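You operate a simulated robot arm through the tools that you are given. There is no shell and no other tool. Be economical: measure what you need, move in short steps, check, and stop when the job is done.

You run a simulated two-armed robot. Do the job below in one go: nothing can be reset, and whatever is moved stays where it is left.

Task
Take the orange air prop and put it on the top of the small table. Then shut the template drawer. Then push the drawer marked sizes shut. Then open the drawer marked bobbins, take the green thread bobbin on the top of the table with the mats and put it away in the inside of the drawer marked bobbins, then shut the bobbins. Then fetch the blue cone marked new and set it on the top of the wall bench. Then take the label marked sample and leave it on the top of the plug cabinet. Then open the lid of the box marked order. Keep to this order. Set down upright: orange air prop, blue cone marked new.

The check looks at the end state, three seconds after you hand in, the way a careful person would. Anything else that was tipped, shoved, dropped, spilled or broken makes it a failure. Lids that push on must go on centred and level and be pressed home; caps that screw on are set level and turned clockwise until they are tight.

Robot
Two 7-joint arms with fingered hands on one trunk, on a base that drives. Base frame: it is fixed to the floor where the robot stands at the start and does not move with it; the origin is under the middle of the robot, x ahead of it, y to its left, z up; the surface under the hand at the start is at about z = 950. Lengths are in mm, angles in degrees, forces in N, time in s.
The left shoulder is at the start at [22, 92, 1426], the right one opposite. With the tool pointing down near the work surface each hand reaches from about 100 to 440 mm from the robot's upright axis, wherever it stands, measured 20 degrees to its own side. Places, roughly: blue cone marked new [-11250, -4000, 750]; drawer marked bobbins [-9800, 1900, 700]; drawer marked sizes [-6800, 1700, 700]; green thread bobbin (5x5x3 cm) [-11100, -4200, 800]; inside of the drawer marked bobbins [-9800, 2000, 600]; label marked sample [-11250, -4500, 750]; lid of the box marked order [-7000, 2000, 1000]; orange air prop [500, 0, 1000]; template drawer [-5600, 1600, 700]; top of the plug cabinet [-8000, -4900, 400]; top of the small table (34x26 cm) [-2740, -560, 720]; top of the wall bench [-11400, -1300, 900]. Payload 2.1 kg a hand.
The TCP of each hand is the grasp point between the finger pads, 20 mm short of the fingertips. In the tool frame z runs along the fingers and y along their closing line. The gripper opens to 68 mm. The gripper's body begins 23 mm behind the TCP. The gripper is a hand of 5 fingers: y runs from the thumb to the fingers, the wrist lies at [-10, -79, -131] in the tool frame, and closing takes about 1.5 s.
Orientation is that of the tool frame in the base frame, as a unit quaternion [w, x, y, z]. With the fingers straight down and the wrist toward the robot, the tool's x, y and z point along [0, 1, 0], [1, 0, 0] and [0, 0, -1] of the base frame.

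Tools
- The arms move only by the tool play_rows. It takes "left_moves", "right_moves" or both (then of equal length, played together; a hand with none holds still); each is a list of rows, each a list of 6 numbers: the shift along the base's x, y, z in mm, then the turn, a rotation vector about the base's x, y, z in degrees. In form: [[x, y, z, wx, wy, wz], ...]. A call has 1 to 20 rows; each row shifts and turns the commanded pose from where the row before left it. "left_fingers" and "right_fingers" are, for a hand that has rows, the gripper command, from -1 (shut) to 1 (fully open), values between in proportion, set as the call begins (left out, the last holds). Each row takes 0.2 s and may step no farther than 50 mm and 8.6 degrees from the row before; otherwise, or with a gripper value out of range, the whole call is refused. A pose out of reach is approached as far as the arm can. The call stops where the force on the tool passes 40 N (or 10 N more than at its start, if that is more) or the arm is blocked; 0.2 s more then pass. The fingers move at their own pace (about 153 mm/s each) and stop on an object; they squeeze with about 29 N. The grip force told is the motor's: it shows also when the fingers shut on nothing. Time passes only in rows, and 0.2 s behind the last, so rows that do not move let the fingers close. The reply holds the time, the measured pose of the TCP, the force on the tool along the base axes, the opening and the grip force, in the units named above and with some noise, with the torque about the TCP (base axes, N m) and any sound that the robot's microphone picked up.
- Cameras (640 x 400 px; columns grow to the right, rows downward): "scene" is now at [71.2, 2.6, 1545.2]; the picture's right is [-0.01, -1.00, 0.00], its down [-0.86, 0.01, -0.52] and it looks along [0.52, -0.00, -0.86] (base axes); focal length 284 px, centre (320, 200). "left" rides on the left gripper at [-54, -58, -72] in its tool frame; the picture's right is [-0.57, -0.39, 0.73], its down [0.73, -0.64, 0.23] and it looks along [0.38, 0.66, 0.65] (tool axes); focal length 226 px, centre (320, 200). "right" rides on the right gripper at [54, -58, -72] in its tool frame; the picture's right is [-0.57, 0.39, -0.73], its down [-0.73, -0.64, 0.23] and it looks along [-0.38, 0.66, 0.65] (tool axes); focal length 226 px, centre (320, 200).
- snapshot(camera): a new picture of that camera. No time passes.
- lift_body(by): slides the trunk up (or, below 0, down) by that many mm; the arms and the scene camera ride with it, the base frame stays. It gives what a move gives, with no picture.
- steer(legs): drives the robot by 1 to 6 legs, each [ahead, left, turn to the left] in mm, mm and degrees, along the robot's own axes; the way and the turn of a leg run together, so that a leg with both is an arc; at most 1500 mm and 180 degrees a leg. The arms and the cameras ride along, it lands a little off, and it stops where it bumps. It gives what a move gives.
- curl_fingers(index, middle, ring, little, thumb_bend, thumb_turn, hand): sets how far each is bent, from 0 (flat) to 1 (curled in); at 0.3 the hand is open as for a grip, at 0.7 the pads meet at the TCP. One left out holds its place. A second passes; each finger stops where it meets its share of the squeeze, and holds until it gets a number again. A gripper value or a shape takes the hand back. It gives what a move gives, with no picture; readings hold the bend of each and the force on index, middle, ring, little, thumb and palm. thumb_turn goes from beside the hand (0) to across from the fingers (1), as for a grip.
- grasp_type(shape, hand): the hand has 5 fingers and takes this shape, open, in about a second: jaw (thumb against the fingers, like two jaws); tri (thumb and two fingers); tip (a fingertip pinch); poke (one finger out to press); point (the index stretched); flat (the hand flat); cup (the hand cupped); fist (a fist). The gripper value then closes the fingers along that shape, each until it touches; the sizes above hold for jaw. It gives what a move gives, with no picture.
- aim_head(pan, tilt): turns the head with the scene camera to pan (to the left, within 86 degrees either way) and tilt (down, from -29 to 69), counted from straight ahead of the robot. It gives what a move gives.
- measure_at(camera, pixels): for up to 12 pixels [column, row] of the newest picture of that camera ("zoom" is the newest enlarged one), the place [x, y, z] in the base frame of the surface seen there, good to about 2 mm, but the place of the scene camera against the robot may be out by one fixed shift of up to 12 mm in any direction. No time passes.
- enlarge(camera, box): a new picture of the part [left, top, right, bottom] of that camera's present view, enlarged. No time passes.
- close_job(): hands the job in; it is judged then, once.

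Go step by step. Measure first, check grasps and placings, and put right what went wrong. The budget is 131 turns and 154 pictures, counting those below and the enlarged ones. Unless the task says otherwise, let go and move clear before handing in.

The tools are called after "Emit:" as a command line: name --argument value ..., lists and objects as JSON in quotes. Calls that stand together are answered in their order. play_rows: Moves the arms, as the interface text tells. Its arguments: {"type":"object","properties":{"left_moves":{"type":"array","items":{"type":"array","items":{"type":"number"}}},"left_fingers":{"type":"number"},"right_moves":{"type":"array","items":{"type":"array","items":{"type":"number"}}},"right_fingers":{"type":"number"}},"required":[]} The other tools are called the same way: lift_body (by) slides the trunk up or down; grasp_type (shape, hand) gives the hand a shape; curl_fingers (index, middle, ring, little, thumb_bend, thumb_turn, hand) moves the fingers one by one; steer (legs) drives the base; aim_head (pan, tilt) turns the head that bears the scene camera; snapshot (camera) takes a picture; measure_at (camera, pixels) gives the place of the surface under pixels of a picture; enlarge (camera, box) takes an enlarged picture of a part of a camera's view; close_job () hands the job in.

At the start:

```text
clock: 0.0
left_eef_pos: [223.2, 116.6, 1161.2]
left_tool_rot: [0.0, 0.707, 0.707, 0.0]
left_wrist_force: [0.1, -0.7, 0.5]
left_torque: [-0.01, -0.01, 0.02]
left_finger_gap: 67.7
left_grip_force: 0.1
left_shape: jaw
left_bend: [0.3, 0.3, 0.3, 0.3, 0.3, 0.98]
left_finger forces: [0.0, 0.0, 0.1, 0.1, 0.1, 0.1]
right_eef_pos: [228.2, -108.7, 1075.9]
right_tool_rot: [-0.001, 0.707, 0.707, 0.0]
right_wrist_force: [0.6, -0.2, 0.6]
right_torque: [0.01, 0.03, -0.02]
right_finger_gap: 67.9
right_grip_force: 0.1
right_shape: jaw
right_bend: [0.3, 0.3, 0.3, 0.3, 0.3, 0.98]
right_finger forces: [0.1, 0.0, 0.0, 0.1, 0.1, 0.0]
trunk travel left (down, up): [-665.0, 238.0]
robot x, y, heading: [-1.3, 2.3, 0.1]
head pan, tilt: [-0.3, 59.0]
```

scene: 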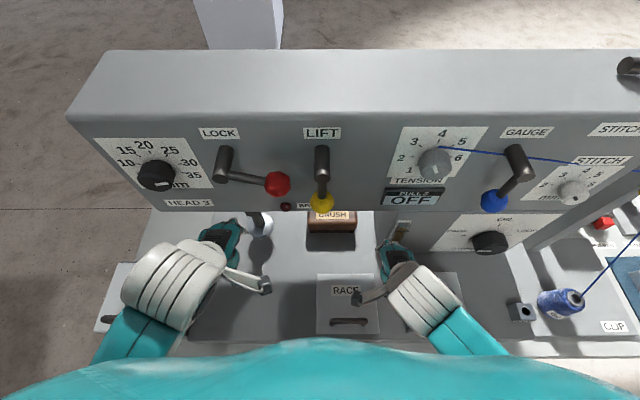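
right: 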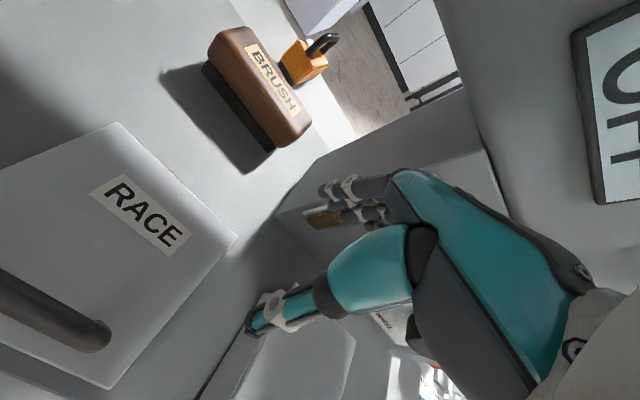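
left: 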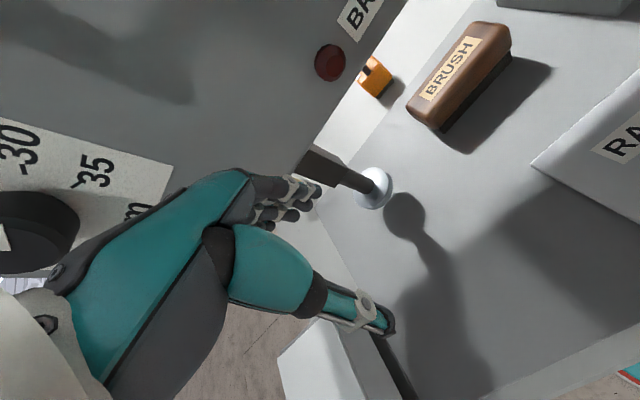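

The wrist pictures show an orange thing behind the brush (right camera around 305,60; left camera around 375,78). I'll measure it and look around.

Emit:
measure_at --camera "right" --pixels '[[305, 68], [295, 50], [310, 80], [325, 42], [260, 60], [290, 130], [225, 60], [160, 100], [330, 110], [380, 120]]'

Emit:
measure_at --camera "left" --pixels '[[370, 85], [378, 62], [388, 80], [460, 70], [375, 185], [310, 160], [330, 62], [360, 110]]'

Emit:
enlarge --camera "right" --box '[180, 0, 420, 150]'

Emit:
enlarge --camera "scene" --box '[160, 100, 480, 300]'

```text
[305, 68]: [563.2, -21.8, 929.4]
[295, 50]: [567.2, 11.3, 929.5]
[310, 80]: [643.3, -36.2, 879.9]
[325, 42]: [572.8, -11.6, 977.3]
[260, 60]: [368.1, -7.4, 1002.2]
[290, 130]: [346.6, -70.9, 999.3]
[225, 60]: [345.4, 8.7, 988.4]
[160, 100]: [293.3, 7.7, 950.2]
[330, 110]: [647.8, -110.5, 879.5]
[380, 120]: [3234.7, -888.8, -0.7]
```

```text
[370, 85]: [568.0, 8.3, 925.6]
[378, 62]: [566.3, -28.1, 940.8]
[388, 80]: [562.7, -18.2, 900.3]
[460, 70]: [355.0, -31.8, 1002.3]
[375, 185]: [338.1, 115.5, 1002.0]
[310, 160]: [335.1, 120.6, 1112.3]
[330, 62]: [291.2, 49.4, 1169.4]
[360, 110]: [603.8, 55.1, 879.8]
```

```text
2.67 times, centred on (300, 75) of right
```

zoom: 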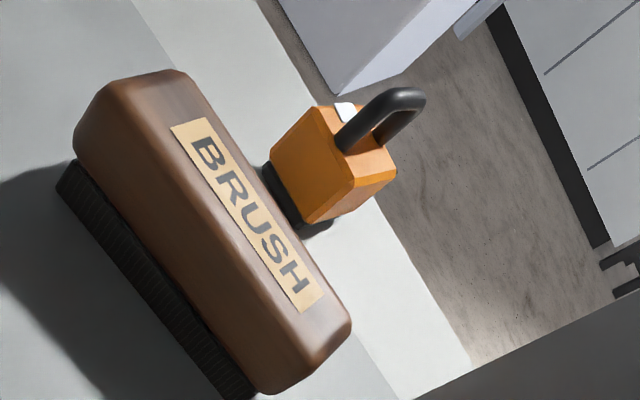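

```text
2.00 times, centred on (320, 200) of scene
```

zoom: 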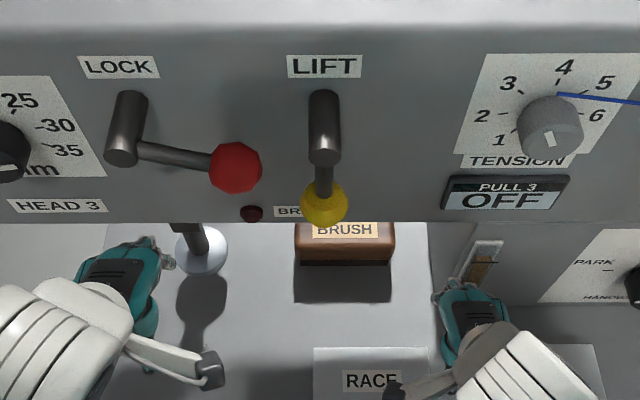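

The prop is an orange block with a dark loop handle at about [585,-12,880..977], standing on a lower shelf behind the bed and under the machine head. I'll look around before choosing an approach.

Emit:
aim_head --pan 0 --tilt 35

Emit:
snapshot --camera "scene"

Emit:
aim_head --pan 60 --tilt 30

Emit:
snapshot --camera "scene"

Emit:
aim_head --pan -60 --tilt 30

Emit:
snapshot --camera "scene"

```text
clock: 0.9
left_eef_pos: [224.4, 117.3, 1161.9]
left_tool_rot: [0.0, 0.707, 0.707, 0.0]
left_wrist_force: [0.0, 0.0, 0.3]
left_torque: [-0.02, -0.03, -0.02]
left_finger_gap: 67.6
left_grip_force: 0.1
left_shape: jaw
left_bend: [0.3, 0.3, 0.3, 0.3, 0.3, 0.98]
left_finger forces: [0.0, 0.0, 0.0, 0.1, 0.1, 0.1]
right_eef_pos: [227.8, -109.1, 1075.7]
right_tool_rot: [0.0, 0.707, 0.707, -0.001]
right_wrist_force: [-0.2, 0.2, -1.0]
right_torque: [0.02, 0.01, 0.02]
right_finger_gap: 67.6
right_grip_force: 0.1
right_shape: jaw
right_bend: [0.3, 0.3, 0.3, 0.3, 0.3, 0.98]
right_finger forces: [0.0, 0.0, 0.0, 0.1, 0.0, 0.0]
trunk travel left (down, up): [-665.0, 238.0]
robot x, y, heading: [-0.5, -3.7, -0.0]
head pan, tilt: [0.0, 35.0]
```

```text
148 pictures are left
```

scene: 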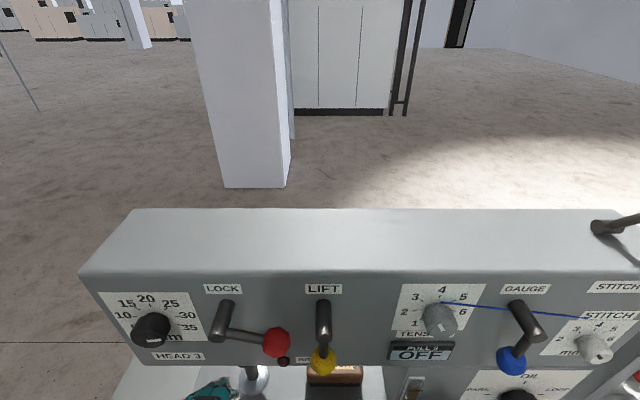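

```text
clock: 2.2
left_eef_pos: [225.3, 117.5, 1161.2]
left_tool_rot: [0.001, 0.707, 0.707, 0.0]
left_wrist_force: [0.4, 0.3, 0.2]
left_torque: [-0.02, 0.01, -0.01]
left_finger_gap: 67.5
left_grip_force: 0.1
left_shape: jaw
left_bend: [0.3, 0.3, 0.3, 0.3, 0.3, 0.98]
left_finger forces: [0.0, 0.1, 0.0, 0.1, 0.0, 0.0]
right_eef_pos: [228.0, -109.3, 1075.6]
right_tool_rot: [0.0, 0.707, 0.707, -0.001]
right_wrist_force: [-0.5, 0.5, -0.1]
right_torque: [-0.03, 0.01, 0.01]
right_finger_gap: 67.6
right_grip_force: 0.1
right_shape: jaw
right_bend: [0.3, 0.3, 0.3, 0.3, 0.3, 0.98]
right_finger forces: [0.0, 0.0, 0.0, 0.0, 0.0, 0.0]
trunk travel left (down, up): [-665.0, 238.0]
robot x, y, heading: [-5.2, -1.5, -0.1]
head pan, tilt: [60.0, 30.0]
```

```text
147 pictures are left
```

scene: 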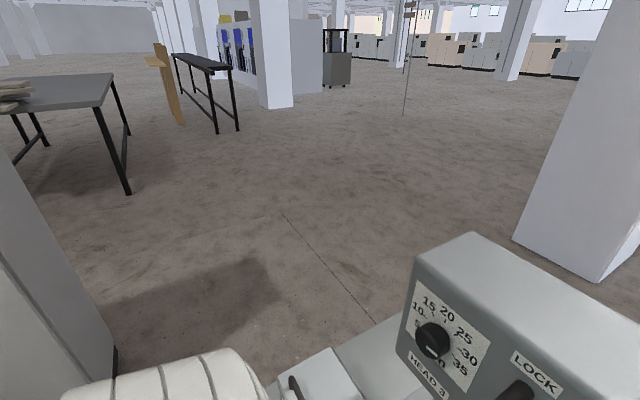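

```text
clock: 4.2
left_eef_pos: [223.3, 115.8, 1161.8]
left_tool_rot: [0.0, 0.707, 0.708, -0.001]
left_wrist_force: [0.1, -0.5, 0.4]
left_torque: [0.0, 0.01, -0.02]
left_finger_gap: 67.8
left_grip_force: 0.1
left_shape: jaw
left_bend: [0.3, 0.3, 0.3, 0.3, 0.3, 0.98]
left_finger forces: [0.0, 0.0, 0.0, 0.1, 0.0, 0.0]
right_eef_pos: [228.3, -108.7, 1076.1]
right_tool_rot: [0.0, 0.707, 0.707, -0.001]
right_wrist_force: [-0.7, 0.6, -0.7]
right_torque: [0.04, 0.0, 0.0]
right_finger_gap: 67.5
right_grip_force: 0.0
right_shape: jaw
right_bend: [0.3, 0.3, 0.3, 0.3, 0.3, 0.98]
right_finger forces: [0.0, 0.1, 0.0, 0.1, 0.1, 0.0]
trunk travel left (down, up): [-665.0, 238.0]
robot x, y, heading: [-1.4, -0.1, 0.2]
head pan, tilt: [-60.0, 30.0]
```

```text
146 pictures are left
```

scene: 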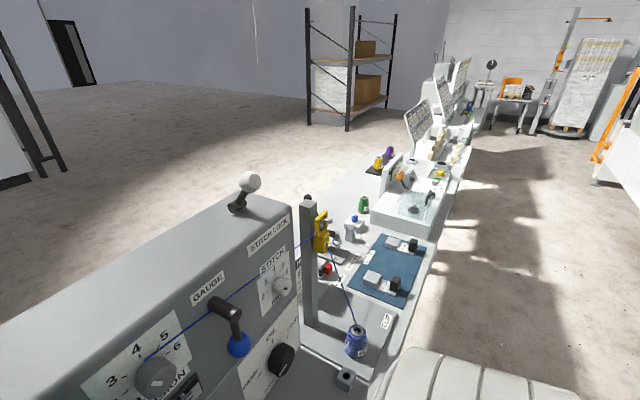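

I need geometry of the machine head and pillar to drive round the left end. Measure from a left-looking picture.

Emit:
aim_head --pan 30 --tilt 35

Emit:
snapshot --camera "scene"

```text
clock: 5.8
left_eef_pos: [225.2, 117.5, 1162.1]
left_tool_rot: [0.0, 0.707, 0.707, 0.0]
left_wrist_force: [0.0, -0.6, 1.2]
left_torque: [-0.01, 0.04, -0.02]
left_finger_gap: 67.7
left_grip_force: 0.1
left_shape: jaw
left_bend: [0.3, 0.3, 0.3, 0.3, 0.3, 0.98]
left_finger forces: [0.0, 0.0, 0.0, 0.1, 0.0, 0.1]
right_eef_pos: [227.5, -109.9, 1075.2]
right_tool_rot: [-0.001, 0.707, 0.707, 0.0]
right_wrist_force: [-0.4, -0.5, 0.8]
right_torque: [0.02, 0.03, 0.01]
right_finger_gap: 67.6
right_grip_force: 0.2
right_shape: jaw
right_bend: [0.3, 0.3, 0.3, 0.3, 0.3, 0.98]
right_finger forces: [0.0, 0.1, 0.1, 0.0, 0.1, 0.1]
trunk travel left (down, up): [-665.0, 238.0]
robot x, y, heading: [-0.5, -1.9, 0.3]
head pan, tilt: [30.0, 35.0]
```

```text
145 pictures are left
```

scene: 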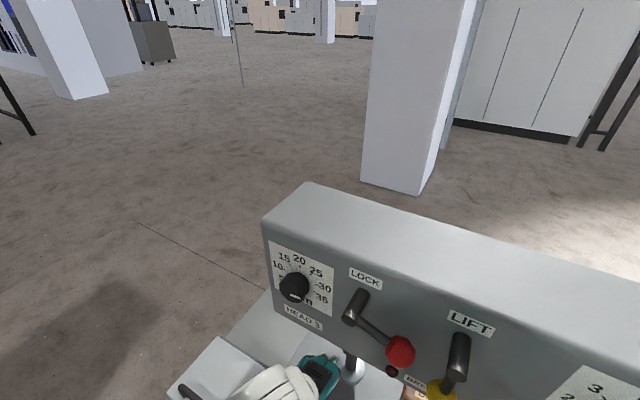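

Emit:
measure_at --camera "scene" --pixels '[[275, 222], [310, 188], [500, 240], [362, 178], [420, 190], [440, 148], [185, 372], [240, 345], [262, 293], [200, 200], [580, 138], [460, 122]]'

```text
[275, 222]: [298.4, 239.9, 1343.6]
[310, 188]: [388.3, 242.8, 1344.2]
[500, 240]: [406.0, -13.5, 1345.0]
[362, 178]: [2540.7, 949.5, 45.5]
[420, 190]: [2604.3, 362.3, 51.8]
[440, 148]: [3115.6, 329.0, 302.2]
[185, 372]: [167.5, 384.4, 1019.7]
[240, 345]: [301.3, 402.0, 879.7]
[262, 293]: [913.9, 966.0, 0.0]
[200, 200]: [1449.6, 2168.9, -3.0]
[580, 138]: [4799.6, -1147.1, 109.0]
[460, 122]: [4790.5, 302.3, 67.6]
```

Emit:
aim_head --pan 84 --tilt 30

Emit:
snapshot --camera "scene"

Emit:
measure_at --camera "scene" --pixels '[[320, 200], [200, 250], [150, 350], [320, 330], [480, 150], [450, 300], [100, 150], [250, 130]]'

```text
clock: 7.1
left_eef_pos: [224.6, 117.6, 1162.7]
left_tool_rot: [-0.001, 0.707, 0.707, 0.0]
left_wrist_force: [0.2, 0.0, 0.2]
left_torque: [-0.01, 0.02, 0.04]
left_finger_gap: 67.8
left_grip_force: 0.1
left_shape: jaw
left_bend: [0.3, 0.3, 0.3, 0.3, 0.3, 0.98]
left_finger forces: [0.1, 0.0, 0.1, 0.0, 0.0, 0.1]
right_eef_pos: [227.6, -109.1, 1076.2]
right_tool_rot: [-0.001, 0.707, 0.707, -0.001]
right_wrist_force: [-0.4, -0.1, -0.2]
right_torque: [-0.02, -0.04, -0.01]
right_finger_gap: 67.6
right_grip_force: 0.1
right_shape: jaw
right_bend: [0.3, 0.3, 0.3, 0.3, 0.3, 0.98]
right_finger forces: [0.1, 0.1, 0.0, 0.0, 0.0, 0.0]
trunk travel left (down, up): [-665.0, 238.0]
robot x, y, heading: [-2.3, 0.7, -0.0]
head pan, tilt: [84.0, 30.0]
```

```text
144 pictures are left
```

scene: 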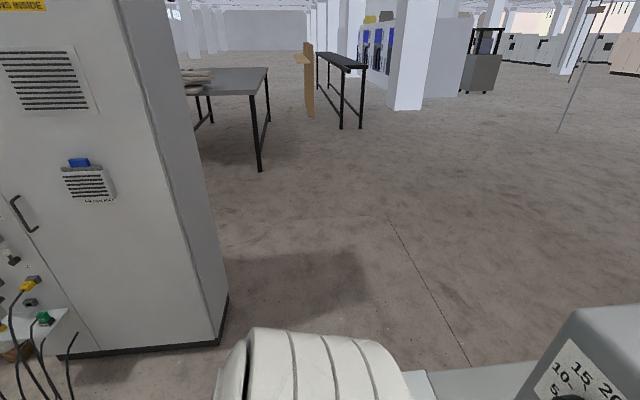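

```text
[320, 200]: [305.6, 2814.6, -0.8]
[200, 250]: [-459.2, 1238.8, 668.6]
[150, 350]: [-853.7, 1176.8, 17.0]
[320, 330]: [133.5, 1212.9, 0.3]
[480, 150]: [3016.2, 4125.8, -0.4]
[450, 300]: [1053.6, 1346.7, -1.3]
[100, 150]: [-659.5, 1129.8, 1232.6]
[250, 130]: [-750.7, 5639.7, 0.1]
```

Path around the left end is clear. Driving back, left, forward, then turning to face the shelf from behind.

Emit:
steer --legs '[[-200, 0, 0], [0, 900, 0], [1400, 0, 0], [0, 0, 180], [0, 900, 0]]'

Emit:
aim_head --pan 0 --tilt 50

Emit:
snapshot --camera "scene"

```text
clock: 31.3
left_eef_pos: [975.5, -114.2, 1161.6]
left_tool_rot: [0.001, 0.709, -0.705, 0.0]
left_wrist_force: [0.2, 0.2, -0.2]
left_torque: [0.01, 0.0, 0.01]
left_finger_gap: 67.9
left_grip_force: 0.0
left_shape: jaw
left_bend: [0.3, 0.3, 0.3, 0.3, 0.3, 0.98]
left_finger forces: [0.0, 0.0, 0.1, 0.0, 0.0, 0.1]
right_eef_pos: [971.7, 112.1, 1075.5]
right_tool_rot: [0.0, 0.709, -0.706, 0.0]
right_wrist_force: [-0.4, -0.5, -0.2]
right_torque: [-0.04, -0.01, 0.0]
right_finger_gap: 67.9
right_grip_force: 0.1
right_shape: jaw
right_bend: [0.3, 0.3, 0.3, 0.3, 0.3, 0.98]
right_finger forces: [0.0, 0.0, 0.0, 0.0, 0.1, 0.0]
trunk travel left (down, up): [-665.0, 238.0]
robot x, y, heading: [1200.1, 1.5, -179.5]
head pan, tilt: [84.0, 30.0]
```

```text
clock: 32.9
left_eef_pos: [976.3, -114.3, 1161.7]
left_tool_rot: [0.0, 0.708, -0.706, 0.0]
left_wrist_force: [0.2, 0.1, 0.6]
left_torque: [-0.03, -0.01, -0.02]
left_finger_gap: 67.7
left_grip_force: 0.0
left_shape: jaw
left_bend: [0.3, 0.3, 0.3, 0.3, 0.3, 0.98]
left_finger forces: [0.1, 0.1, 0.0, 0.1, 0.1, 0.0]
right_eef_pos: [971.7, 112.7, 1075.2]
right_tool_rot: [0.0, 0.709, -0.705, 0.0]
right_wrist_force: [0.4, -0.5, -0.4]
right_torque: [0.01, 0.01, -0.01]
right_finger_gap: 67.6
right_grip_force: 0.1
right_shape: jaw
right_bend: [0.3, 0.3, 0.3, 0.3, 0.3, 0.98]
right_finger forces: [0.0, 0.0, 0.0, 0.0, 0.1, 0.1]
trunk travel left (down, up): [-665.0, 238.0]
robot x, y, heading: [1201.4, 1.6, -179.6]
head pan, tilt: [0.0, 50.0]
```

```text
143 pictures are left
```

scene: 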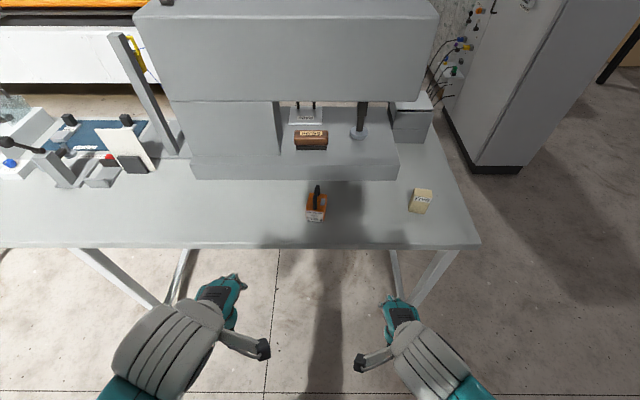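

The prop sits openly at (316,208) near the back edge. Measure and zoom.

Emit:
measure_at --camera "scene" --pixels '[[316, 215], [316, 190], [308, 200], [326, 200], [316, 202], [316, 245], [250, 225], [420, 200], [316, 165]]'

Emit:
enlarge --camera "scene" --box '[276, 170, 356, 230]'

```text
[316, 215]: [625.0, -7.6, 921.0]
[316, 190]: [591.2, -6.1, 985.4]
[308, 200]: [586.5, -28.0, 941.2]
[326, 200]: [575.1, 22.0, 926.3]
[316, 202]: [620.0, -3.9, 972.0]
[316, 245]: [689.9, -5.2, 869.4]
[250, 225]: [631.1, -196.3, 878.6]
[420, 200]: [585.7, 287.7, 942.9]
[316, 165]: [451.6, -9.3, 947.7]
```

```text
6.67 times, centred on (316, 200) of scene
```

zoom: 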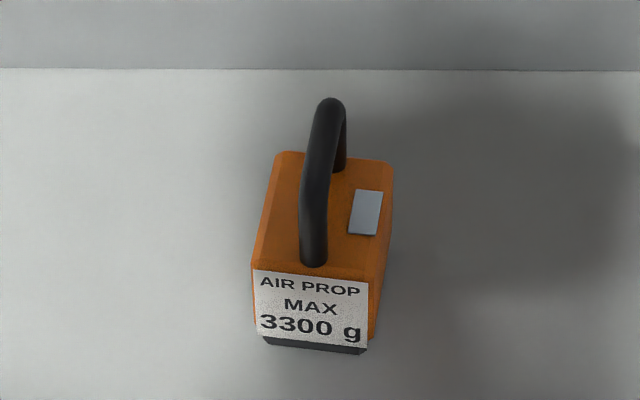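

Drive in so the prop lies within the right hand's reach, and check with the right camera.

Emit:
steer --legs '[[0, 120, 0], [270, 0, 0]]'

Emit:
play_rows --right_moves '[[0, 0, 10, 0, 0, 8.5], [0, 0, 10, 0, 0, 8.5], [0, 0, 0, 0, 0, 8.5], [0, 0, 0, 0, 0, 8.5], [0, 0, 0, 0, 0, 8.5], [0, 0, 0, 0, 0, 8.5], [0, 0, 0, 0, 0, 8.5], [0, 0, 0, 0, 0, 8.5], [0, 0, 0, 0, 0, 8.5], [0, 0, 0, 0, 0, 8.5], [0, 0, 0, 0, 0, 4.6]]' --right_fingers 1

Emit:
snapshot --camera "right"

Emit:
snapshot --camera "scene"

```text
clock: 35.6
left_eef_pos: [705.5, -234.4, 1161.8]
left_tool_rot: [0.0, 0.708, -0.706, 0.001]
left_wrist_force: [-0.4, -0.2, 1.3]
left_torque: [0.0, 0.03, -0.03]
left_finger_gap: 67.6
left_grip_force: 0.0
left_shape: jaw
left_bend: [0.3, 0.3, 0.3, 0.3, 0.3, 0.98]
left_finger forces: [0.0, 0.0, 0.1, 0.0, 0.0, 0.1]
right_eef_pos: [700.3, -9.5, 1076.8]
right_tool_rot: [-0.001, 0.708, -0.706, 0.001]
right_wrist_force: [-0.5, -0.3, -0.4]
right_torque: [-0.03, -0.03, 0.01]
right_finger_gap: 67.7
right_grip_force: 0.1
right_shape: jaw
right_bend: [0.3, 0.3, 0.3, 0.3, 0.3, 0.98]
right_finger forces: [0.0, 0.0, 0.0, 0.1, 0.0, 0.0]
trunk travel left (down, up): [-665.0, 238.0]
robot x, y, heading: [929.1, -117.5, -179.7]
head pan, tilt: [0.0, 50.0]
```

```text
clock: 38.0
left_eef_pos: [705.8, -235.9, 1161.3]
left_tool_rot: [0.0, 0.708, -0.706, 0.0]
left_wrist_force: [0.8, 0.1, -0.1]
left_torque: [-0.01, 0.0, -0.02]
left_finger_gap: 67.8
left_grip_force: 0.1
left_shape: jaw
left_bend: [0.3, 0.3, 0.3, 0.3, 0.3, 0.98]
left_finger forces: [0.1, 0.0, 0.0, 0.1, 0.0, 0.1]
right_eef_pos: [703.0, -9.6, 1096.9]
right_tool_rot: [0.0, 1.0, -0.001, 0.001]
right_wrist_force: [-0.5, 0.2, 0.0]
right_torque: [-0.01, 0.0, 0.0]
right_finger_gap: 67.7
right_grip_force: 0.0
right_shape: jaw
right_bend: [0.3, 0.3, 0.3, 0.3, 0.3, 0.98]
right_finger forces: [0.1, 0.0, 0.0, 0.0, 0.0, 0.1]
trunk travel left (down, up): [-665.0, 238.0]
robot x, y, heading: [931.2, -119.9, -179.6]
head pan, tilt: [0.0, 50.0]
```

```text
141 pictures are left
```

right: 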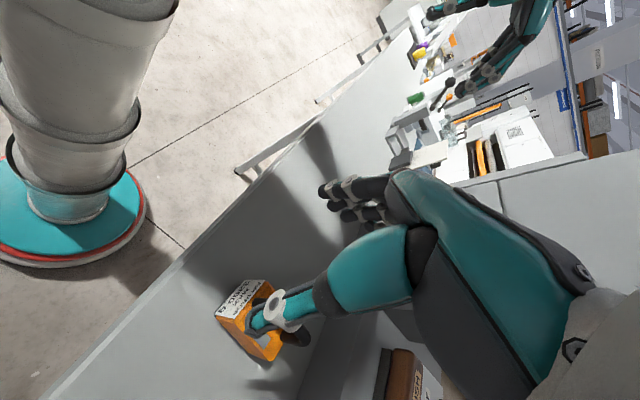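

```text
140 pictures are left
```

scene: 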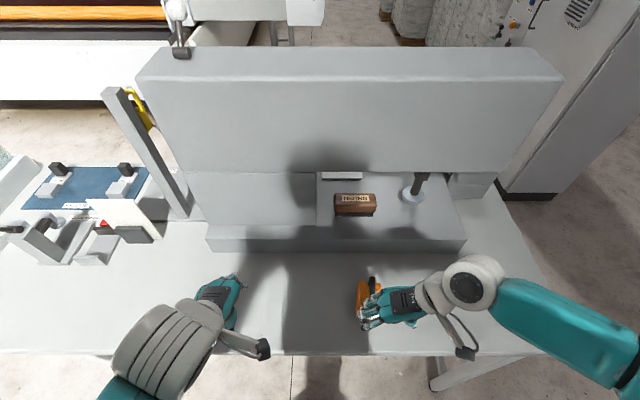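

Emit:
measure_at --camera "right" --pixels '[[303, 338], [296, 342], [245, 290], [222, 315], [262, 358], [285, 325], [235, 305]]'

Emit:
measure_at --camera "scene" --pixels '[[374, 280], [377, 287], [360, 292], [358, 310]]'

Emit:
enlarge --camera "right" --box '[190, 260, 350, 380]'

```text
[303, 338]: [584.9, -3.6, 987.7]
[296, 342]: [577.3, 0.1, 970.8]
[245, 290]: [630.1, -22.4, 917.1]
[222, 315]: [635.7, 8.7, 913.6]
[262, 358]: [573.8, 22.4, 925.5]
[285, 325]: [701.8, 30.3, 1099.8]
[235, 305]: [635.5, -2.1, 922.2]
```

```text
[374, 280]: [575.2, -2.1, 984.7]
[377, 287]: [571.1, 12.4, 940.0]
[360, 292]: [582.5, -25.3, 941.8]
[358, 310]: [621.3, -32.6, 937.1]
```

```text
3.33 times, centred on (270, 320) of right
```

zoom: 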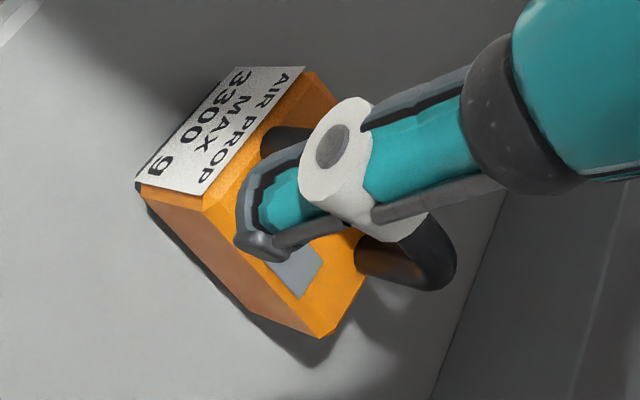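

Move over the handle (centre about [600,-4]), then descend to z 970.

Emit:
play_rows --right_moves '[[-45, 2, 0, 0, 0, 0], [-45, 2, 0, 0, 0, 0], [-13, 2, 0, 0, 0, 0], [0, 0, -30, 0, 0, 0], [0, 0, -30, 0, 0, 0], [0, 0, -30, 0, 0, 0], [0, 0, -20, 0, 0, 0], [0, 0, -16, 0, 0, 0], [0, 0, 0, 0, 0, 0]]'

Emit:
snapshot --camera "right"

Emit:
enlarge --camera "scene" --box '[300, 200, 460, 320]'

```text
clock: 40.0
left_eef_pos: [705.4, -236.4, 1161.3]
left_tool_rot: [0.0, 0.708, -0.706, 0.0]
left_wrist_force: [0.9, -0.2, 0.0]
left_torque: [-0.01, 0.01, 0.02]
left_finger_gap: 67.5
left_grip_force: 0.1
left_shape: jaw
left_bend: [0.3, 0.3, 0.3, 0.3, 0.3, 0.98]
left_finger forces: [0.1, 0.0, 0.0, 0.1, 0.1, 0.0]
right_eef_pos: [618.2, -11.7, 999.1]
right_tool_rot: [0.0, 1.0, -0.001, 0.0]
right_wrist_force: [0.3, 0.4, 0.3]
right_torque: [0.01, 0.0, -0.01]
right_finger_gap: 67.8
right_grip_force: 0.1
right_shape: jaw
right_bend: [0.3, 0.3, 0.3, 0.3, 0.3, 0.98]
right_finger forces: [0.0, 0.0, 0.1, 0.0, 0.1, 0.0]
right hand out of reach, approached as far as the arm can: row 6, 7, 8
trunk travel left (down, up): [-665.0, 238.0]
robot x, y, heading: [930.4, -116.5, -179.4]
head pan, tilt: [0.0, 50.0]
```

```text
138 pictures are left
```

right: 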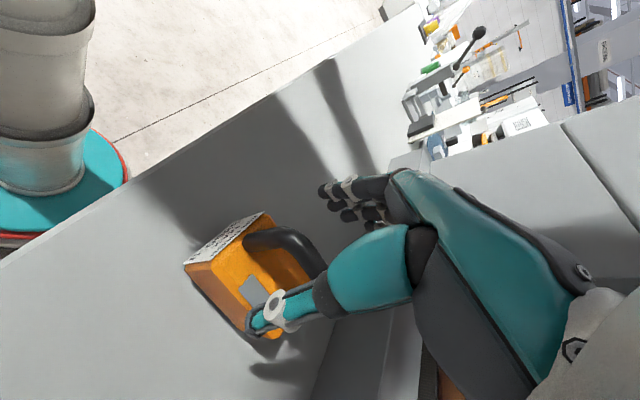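

```text
3.33 times, centred on (380, 260) of scene
```

zoom: 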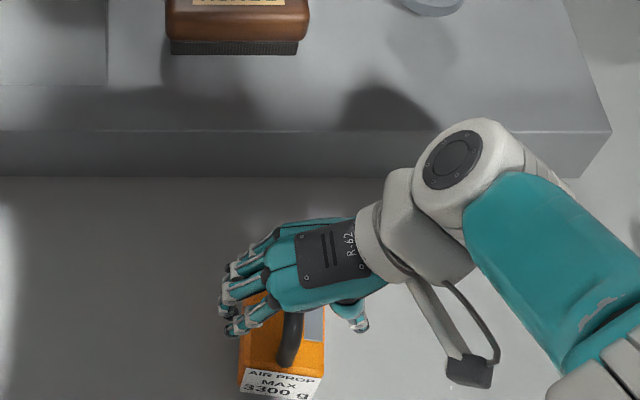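

The arm ran out of reach before z 970. I'll raise the hand, then lower the trunk so the shoulder is nearer.

Emit:
play_rows --right_moves '[[0, 0, 40, 0, 0, 0], [0, 0, 40, 0, 0, 0], [0, 0, 30, 0, 0, 0], [0, 0, 0, 0, 0, 0]]'

Emit:
lift_body --by -100

```text
clock: 41.0
left_eef_pos: [706.0, -236.5, 1162.0]
left_tool_rot: [-0.001, 0.708, -0.706, -0.001]
left_wrist_force: [-0.4, 0.1, 0.5]
left_torque: [0.03, -0.01, 0.0]
left_finger_gap: 67.6
left_grip_force: 0.0
left_shape: jaw
left_bend: [0.3, 0.3, 0.3, 0.3, 0.3, 0.98]
left_finger forces: [0.1, 0.0, 0.0, 0.0, 0.0, 0.0]
right_eef_pos: [619.5, -9.6, 1109.7]
right_tool_rot: [-0.001, 1.0, -0.002, 0.0]
right_wrist_force: [0.5, 0.0, -0.2]
right_torque: [0.01, -0.02, 0.01]
right_finger_gap: 67.6
right_grip_force: 0.1
right_shape: jaw
right_bend: [0.3, 0.3, 0.3, 0.3, 0.3, 0.98]
right_finger forces: [0.0, 0.1, 0.0, 0.1, 0.1, 0.0]
trunk travel left (down, up): [-665.0, 238.0]
robot x, y, heading: [932.1, -119.0, -179.8]
head pan, tilt: [0.0, 50.0]
```

```text
clock: 42.3
left_eef_pos: [706.4, -235.1, 1062.9]
left_tool_rot: [0.0, 0.708, -0.706, 0.0]
left_wrist_force: [0.4, 0.1, 1.2]
left_torque: [0.03, 0.02, 0.02]
left_finger_gap: 67.7
left_grip_force: 0.1
left_shape: jaw
left_bend: [0.3, 0.3, 0.3, 0.3, 0.3, 0.98]
left_finger forces: [0.1, 0.0, 0.0, 0.1, 0.0, 0.1]
right_eef_pos: [618.1, -10.3, 1008.5]
right_tool_rot: [-0.001, 1.0, -0.002, 0.0]
right_wrist_force: [-0.7, -0.4, 0.6]
right_torque: [-0.02, -0.03, 0.0]
right_finger_gap: 67.9
right_grip_force: 0.1
right_shape: jaw
right_bend: [0.3, 0.3, 0.3, 0.3, 0.3, 0.98]
right_finger forces: [0.0, 0.1, 0.0, 0.0, 0.1, 0.1]
trunk travel left (down, up): [-565.0, 338.0]
robot x, y, heading: [927.7, -121.3, -179.9]
head pan, tilt: [0.0, 50.0]
```

Emit:
play_rows --right_moves '[[-16, 6, 0, 0, 0, 0], [0, 0, -20, 0, 0, 0], [0, 0, -18, 0, 0, 0], [0, 0, 0, 0, 0, 0]]'

Emit:
snapshot --camera "right"

```text
clock: 43.3
left_eef_pos: [705.1, -234.3, 1060.6]
left_tool_rot: [0.0, 0.708, -0.706, 0.0]
left_wrist_force: [0.5, -0.1, -0.8]
left_torque: [0.03, 0.04, -0.01]
left_finger_gap: 67.7
left_grip_force: 0.1
left_shape: jaw
left_bend: [0.3, 0.3, 0.3, 0.3, 0.3, 0.98]
left_finger forces: [0.0, 0.1, 0.1, 0.0, 0.1, 0.0]
right_eef_pos: [602.7, -6.7, 969.5]
right_tool_rot: [0.0, 1.0, -0.002, 0.0]
right_wrist_force: [-0.2, 0.6, -1.5]
right_torque: [0.03, 0.01, 0.03]
right_finger_gap: 67.7
right_grip_force: 0.0
right_shape: jaw
right_bend: [0.3, 0.3, 0.3, 0.3, 0.3, 0.98]
right_finger forces: [0.1, 0.0, 0.1, 0.0, 0.1, 0.0]
trunk travel left (down, up): [-565.0, 338.0]
robot x, y, heading: [926.8, -117.9, -179.7]
head pan, tilt: [0.0, 50.0]
```

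```text
136 pictures are left
```

right: 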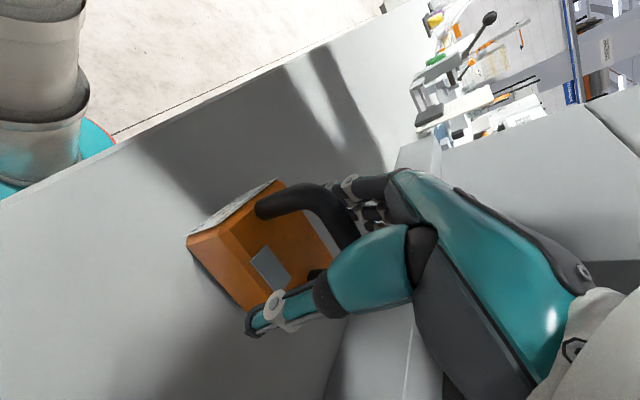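

The handle lies between thumb and fingers; close, then lift a little.

Emit:
play_rows --right_moves '[[0, 0, 0, 0, 0, 0], [0, 0, 0, 0, 0, 0], [0, 0, 0, 0, 0, 0], [0, 0, 0, 0, 0, 0], [0, 0, 0, 0, 0, 0], [0, 0, 0, 0, 0, 0], [0, 0, 0, 0, 0, 0], [0, 0, 0, 0, 0, 0], [0, 0, 10, 0, 0, 0], [0, 0, 15, 0, 0, 0], [0, 0, 0, 0, 0, 0]]' --right_fingers -1

Emit:
snapshot --camera "right"

```text
clock: 45.7
left_eef_pos: [704.9, -236.3, 1061.7]
left_tool_rot: [0.0, 0.708, -0.706, 0.0]
left_wrist_force: [0.2, 0.4, -0.2]
left_torque: [0.01, -0.03, -0.01]
left_finger_gap: 67.8
left_grip_force: 0.0
left_shape: jaw
left_bend: [0.3, 0.3, 0.3, 0.3, 0.3, 0.98]
left_finger forces: [0.0, 0.0, 0.1, 0.0, 0.0, 0.0]
right_eef_pos: [602.1, -5.3, 995.6]
right_tool_rot: [-0.001, 1.0, -0.001, -0.001]
right_wrist_force: [0.2, 0.5, -2.2]
right_torque: [-0.03, -0.02, -0.01]
right_finger_gap: 0.0
right_grip_force: 29.2
right_shape: jaw
right_bend: [0.73, 0.7, 0.7, 0.69, 0.81, 1.0]
right_finger forces: [7.1, 0.0, 0.0, 2.1, 11.2, 0.0]
trunk travel left (down, up): [-565.0, 338.0]
robot x, y, heading: [927.7, -120.9, -179.8]
head pan, tilt: [0.0, 50.0]
```

```text
135 pictures are left
```

right: 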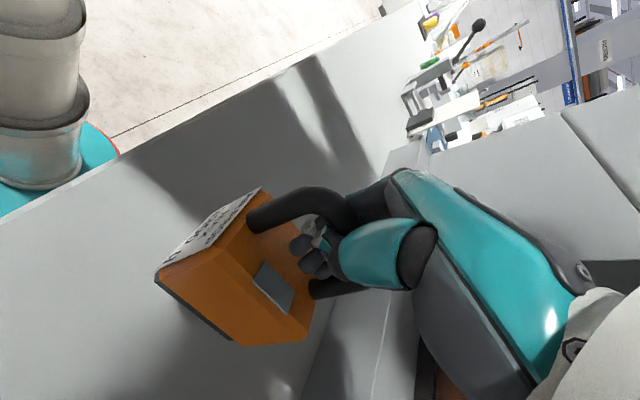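

Emit:
play_rows --right_moves '[[0, 0, 30, 0, 0, 0], [0, 0, 40, 0, 0, 0], [0, 0, 40, 0, 0, 0], [0, 0, 0, 0, 0, 0]]'

Emit:
snapshot --camera "right"

Emit:
snapshot --camera "scene"

```text
clock: 46.7
left_eef_pos: [705.6, -236.0, 1061.8]
left_tool_rot: [0.0, 0.708, -0.706, -0.001]
left_wrist_force: [0.2, 0.2, -0.1]
left_torque: [0.04, -0.01, 0.02]
left_finger_gap: 67.5
left_grip_force: 0.0
left_shape: jaw
left_bend: [0.3, 0.3, 0.3, 0.3, 0.3, 0.98]
left_finger forces: [0.0, 0.0, 0.0, 0.0, 0.0, 0.0]
right_eef_pos: [603.2, -4.0, 1107.1]
right_tool_rot: [-0.001, 1.0, -0.002, 0.0]
right_wrist_force: [-0.2, 0.3, -2.6]
right_torque: [-0.03, 0.01, 0.0]
right_finger_gap: 0.0
right_grip_force: 29.3
right_shape: jaw
right_bend: [0.73, 0.7, 0.7, 0.69, 0.81, 1.0]
right_finger forces: [6.5, 0.0, 0.1, 2.1, 10.6, 0.0]
trunk travel left (down, up): [-565.0, 338.0]
robot x, y, heading: [926.2, -118.6, -179.8]
head pan, tilt: [0.0, 50.0]
```

```text
134 pictures are left
```

right: 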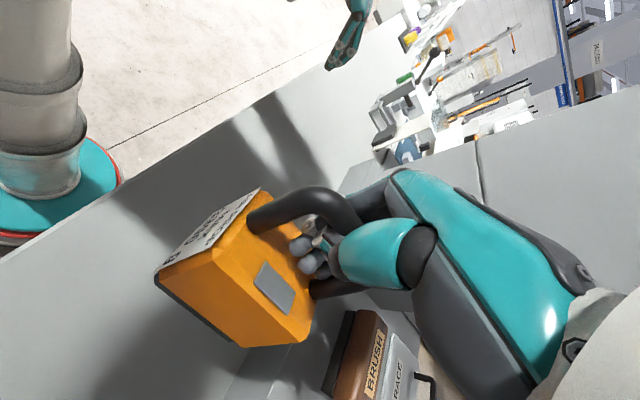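

```text
133 pictures are left
```

scene: 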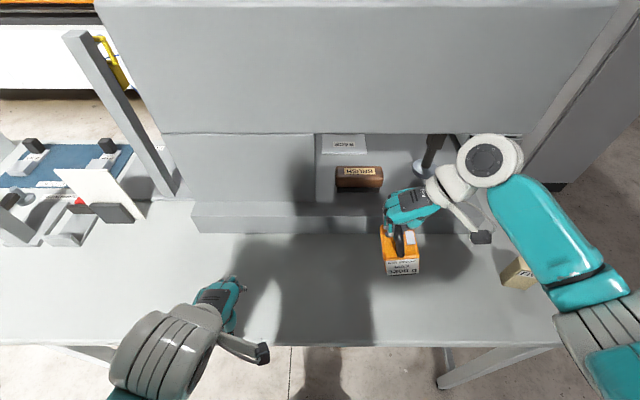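

Prop is held securely. Pull hand in, back off, and look ahead (toward -x) to plan the route.

Emit:
play_rows --right_moves '[[40, 0, 0, 0, 0, 0], [40, 0, 0, 0, 0, 0], [20, 0, 0, 0, 0, 0]]'

Emit:
steer --legs '[[-450, 0, 0], [0, -1020, 0], [1370, 0, 0]]'

Emit:
aim_head --pan 25 --tilt 20

Emit:
snapshot --camera "scene"

```text
clock: 47.5
left_eef_pos: [706.0, -234.7, 1061.6]
left_tool_rot: [0.0, 0.708, -0.706, 0.0]
left_wrist_force: [-0.5, -0.1, 0.0]
left_torque: [-0.03, 0.0, 0.01]
left_finger_gap: 67.8
left_grip_force: 0.0
left_shape: jaw
left_bend: [0.3, 0.3, 0.3, 0.3, 0.3, 0.98]
left_finger forces: [0.0, 0.0, 0.1, 0.1, 0.1, 0.1]
right_eef_pos: [704.9, -4.4, 1106.5]
right_tool_rot: [0.0, 1.0, -0.002, 0.001]
right_wrist_force: [0.0, 0.2, -2.7]
right_torque: [0.0, 0.0, 0.01]
right_finger_gap: 0.1
right_grip_force: 29.2
right_shape: jaw
right_bend: [0.73, 0.7, 0.7, 0.69, 0.81, 1.0]
right_finger forces: [6.4, 0.1, 0.0, 1.9, 9.9, 0.0]
trunk travel left (down, up): [-565.0, 338.0]
robot x, y, heading: [930.1, -118.6, -179.7]
head pan, tilt: [0.0, 50.0]
```

```text
clock: 61.5
left_eef_pos: [-209.0, 771.2, 1061.5]
left_tool_rot: [-0.001, 0.709, -0.705, 0.0]
left_wrist_force: [0.0, 0.1, -0.2]
left_torque: [-0.02, 0.0, 0.02]
left_finger_gap: 68.0
left_grip_force: 0.2
left_shape: jaw
left_bend: [0.3, 0.3, 0.3, 0.3, 0.3, 0.98]
left_finger forces: [0.0, 0.0, 0.1, 0.0, 0.1, 0.0]
right_eef_pos: [-212.2, 1003.1, 1107.3]
right_tool_rot: [0.0, 1.0, 0.0, 0.0]
right_wrist_force: [-0.2, 1.0, -2.4]
right_torque: [-0.03, 0.01, -0.01]
right_finger_gap: 0.0
right_grip_force: 28.8
right_shape: jaw
right_bend: [0.73, 0.7, 0.7, 0.69, 0.82, 1.0]
right_finger forces: [6.1, 0.1, 0.0, 1.9, 9.8, 0.1]
trunk travel left (down, up): [-565.0, 338.0]
robot x, y, heading: [15.0, 893.6, -179.7]
head pan, tilt: [0.0, 50.0]
```

```text
clock: 62.5
left_eef_pos: [-208.2, 771.6, 1062.6]
left_tool_rot: [0.0, 0.709, -0.705, 0.0]
left_wrist_force: [-0.1, -0.6, -0.4]
left_torque: [0.02, 0.02, 0.0]
left_finger_gap: 67.7
left_grip_force: 0.0
left_shape: jaw
left_bend: [0.3, 0.3, 0.3, 0.3, 0.3, 0.98]
left_finger forces: [0.0, 0.0, 0.0, 0.0, 0.0, 0.0]
right_eef_pos: [-212.3, 1002.3, 1105.6]
right_tool_rot: [0.0, 1.0, 0.0, 0.0]
right_wrist_force: [0.4, 0.4, -2.6]
right_torque: [-0.03, 0.0, -0.02]
right_finger_gap: 0.2
right_grip_force: 28.8
right_shape: jaw
right_bend: [0.73, 0.7, 0.7, 0.69, 0.82, 1.0]
right_finger forces: [6.1, 0.0, 0.1, 1.8, 9.7, 0.0]
trunk travel left (down, up): [-565.0, 338.0]
robot x, y, heading: [11.0, 889.5, -179.7]
head pan, tilt: [25.0, 20.0]
```

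```text
132 pictures are left
```

scene: 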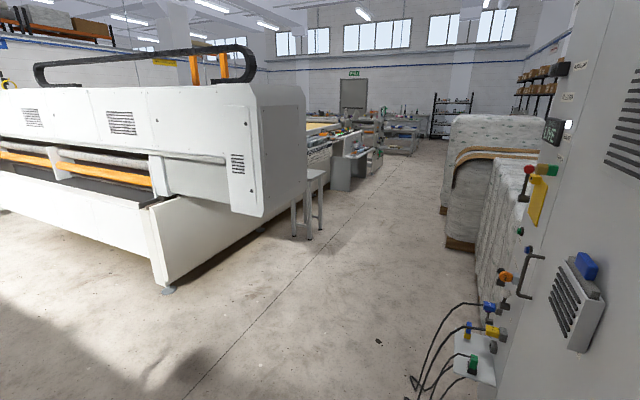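

Emit:
measure_at --camera "scene" --pixels '[[310, 178], [322, 172], [295, 185], [307, 238], [235, 213], [168, 288], [275, 230], [345, 190], [460, 245], [440, 208], [478, 345], [300, 300]]'

Emit:
enlarge --camera "scene" --box '[230, 60, 470, 260]'

```text
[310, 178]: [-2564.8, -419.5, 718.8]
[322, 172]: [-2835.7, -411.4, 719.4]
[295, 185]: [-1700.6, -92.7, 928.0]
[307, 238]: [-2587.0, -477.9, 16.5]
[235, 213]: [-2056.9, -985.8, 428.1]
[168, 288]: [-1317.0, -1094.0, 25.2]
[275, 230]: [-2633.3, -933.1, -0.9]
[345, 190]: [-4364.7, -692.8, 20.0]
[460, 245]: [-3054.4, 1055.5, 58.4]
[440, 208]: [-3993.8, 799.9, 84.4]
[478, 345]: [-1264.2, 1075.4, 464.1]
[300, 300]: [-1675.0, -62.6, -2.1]
```

```text
2.00 times, centred on (350, 160) of scene
```

zoom: 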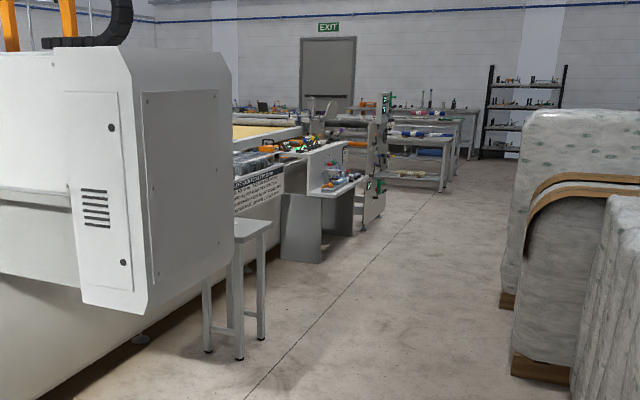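

Aisle is clear along y≈450. Drive toward the small table and look again.

Emit:
steer --legs '[[300, 0, 0], [400, 440, 0], [1450, 0, 0], [300, 0, 0]]'

Emit:
aim_head --pan 60 --tilt 35

Emit:
snapshot --camera "scene"

```text
clock: 64.4
left_eef_pos: [-469.3, 765.9, 1064.4]
left_tool_rot: [0.001, -0.704, 0.71, 0.004]
left_wrist_force: [-0.6, 0.7, 0.0]
left_torque: [0.01, -0.02, 0.01]
left_finger_gap: 67.8
left_grip_force: 0.1
left_shape: jaw
left_bend: [0.3, 0.3, 0.3, 0.3, 0.3, 0.98]
left_finger forces: [0.1, 0.1, 0.0, 0.1, 0.0, 0.0]
right_eef_pos: [-464.3, 993.8, 1108.6]
right_tool_rot: [-0.001, 1.0, -0.001, 0.004]
right_wrist_force: [-0.2, 0.2, -2.2]
right_torque: [0.0, -0.03, 0.0]
right_finger_gap: 0.0
right_grip_force: 29.1
right_shape: jaw
right_bend: [0.73, 0.7, 0.7, 0.7, 0.82, 1.0]
right_finger forces: [5.9, 0.0, 0.0, 2.0, 8.8, 0.0]
trunk travel left (down, up): [-565.0, 338.0]
robot x, y, heading: [-249.9, 881.1, 179.7]
head pan, tilt: [25.0, 20.0]
stopped in leg 1: the robot was blocked; the commanded pose is now the measured one
```

```text
clock: 65.4
left_eef_pos: [-472.3, 765.4, 1065.0]
left_tool_rot: [0.001, -0.704, 0.71, 0.004]
left_wrist_force: [-0.4, 0.2, 0.6]
left_torque: [0.02, -0.03, -0.02]
left_finger_gap: 67.8
left_grip_force: 0.0
left_shape: jaw
left_bend: [0.3, 0.3, 0.3, 0.3, 0.3, 0.98]
left_finger forces: [0.0, 0.1, 0.0, 0.0, 0.1, 0.1]
right_eef_pos: [-465.8, 993.7, 1107.6]
right_tool_rot: [0.0, 1.0, -0.001, 0.004]
right_wrist_force: [0.3, -0.2, -2.3]
right_torque: [0.02, 0.03, -0.02]
right_finger_gap: 0.0
right_grip_force: 29.6
right_shape: jaw
right_bend: [0.73, 0.7, 0.7, 0.7, 0.82, 1.0]
right_finger forces: [5.8, 0.1, 0.0, 2.0, 9.0, 0.1]
trunk travel left (down, up): [-565.0, 338.0]
robot x, y, heading: [-248.9, 885.3, 179.8]
head pan, tilt: [60.0, 35.0]
```

```text
130 pictures are left
```

scene: 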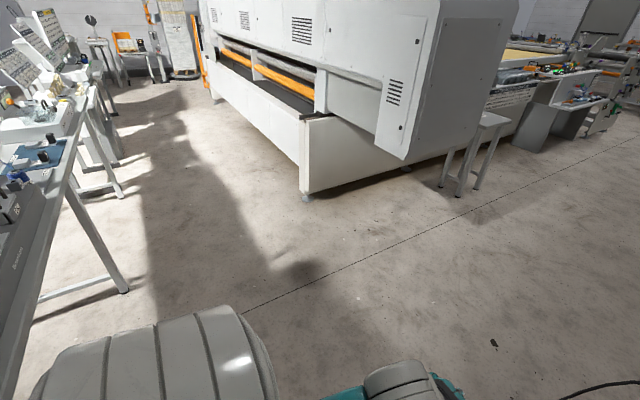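

The right elbow touched the cabinet; I'll back off slightly, shift toward the aisle centre and carry on.

Emit:
steer --legs '[[-80, 0, 0], [0, 480, 0], [1400, 0, 0], [700, 0, 0]]'

Emit:
snapshot --camera "scene"

Emit:
snapshot --camera "right"

```text
clock: 78.9
left_eef_pos: [-2490.9, 293.6, 1060.9]
left_tool_rot: [-0.002, 0.709, -0.706, 0.002]
left_wrist_force: [0.4, -0.3, 0.4]
left_torque: [0.06, 0.0, 0.0]
left_finger_gap: 67.8
left_grip_force: 0.1
left_shape: jaw
left_bend: [0.3, 0.3, 0.3, 0.3, 0.3, 0.98]
left_finger forces: [0.0, 0.0, 0.1, 0.1, 0.1, 0.0]
right_eef_pos: [-2491.9, 523.8, 1103.0]
right_tool_rot: [0.002, 1.0, 0.002, 0.01]
right_wrist_force: [0.1, -1.2, -2.0]
right_torque: [-0.01, 0.01, -0.02]
right_finger_gap: 0.0
right_grip_force: 29.4
right_shape: jaw
right_bend: [0.73, 0.7, 0.7, 0.7, 0.83, 1.0]
right_finger forces: [5.7, 0.1, 0.0, 2.1, 8.8, 0.1]
trunk travel left (down, up): [-565.0, 338.0]
robot x, y, heading: [-2263.1, 409.5, -179.8]
head pan, tilt: [60.0, 35.0]
```

```text
129 pictures are left
```

scene: 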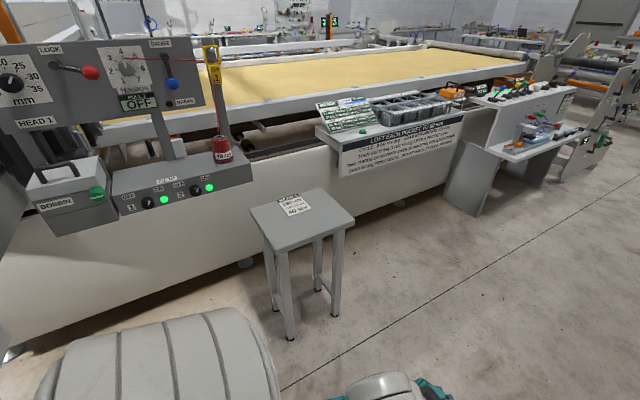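

```text
128 pictures are left
```

right: 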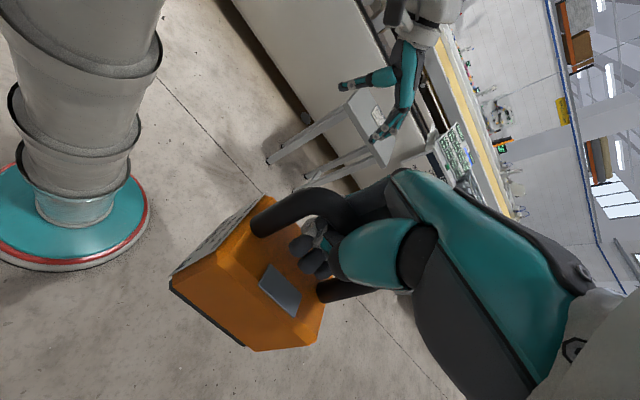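

Emit:
enlarge --camera "scene" --box '[230, 170, 370, 260]'

Emit:
measure_at --camera "scene" --pixels '[[254, 210], [322, 190], [352, 217], [280, 248], [295, 205], [287, 198], [310, 208], [185, 200], [400, 165], [270, 165], [180, 155]]'

```text
4.44 times, centred on (300, 215) of scene
```

zoom: 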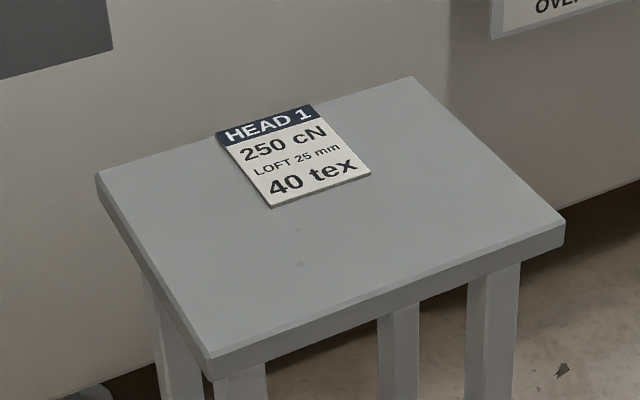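

```text
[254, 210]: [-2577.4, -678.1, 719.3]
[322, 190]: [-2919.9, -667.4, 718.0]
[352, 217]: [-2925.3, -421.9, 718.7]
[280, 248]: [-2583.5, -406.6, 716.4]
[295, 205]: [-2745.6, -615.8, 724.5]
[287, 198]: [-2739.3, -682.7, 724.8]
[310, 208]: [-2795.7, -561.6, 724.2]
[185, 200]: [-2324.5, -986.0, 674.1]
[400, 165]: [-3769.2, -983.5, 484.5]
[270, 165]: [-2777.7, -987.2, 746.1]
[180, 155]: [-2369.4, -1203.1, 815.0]
```

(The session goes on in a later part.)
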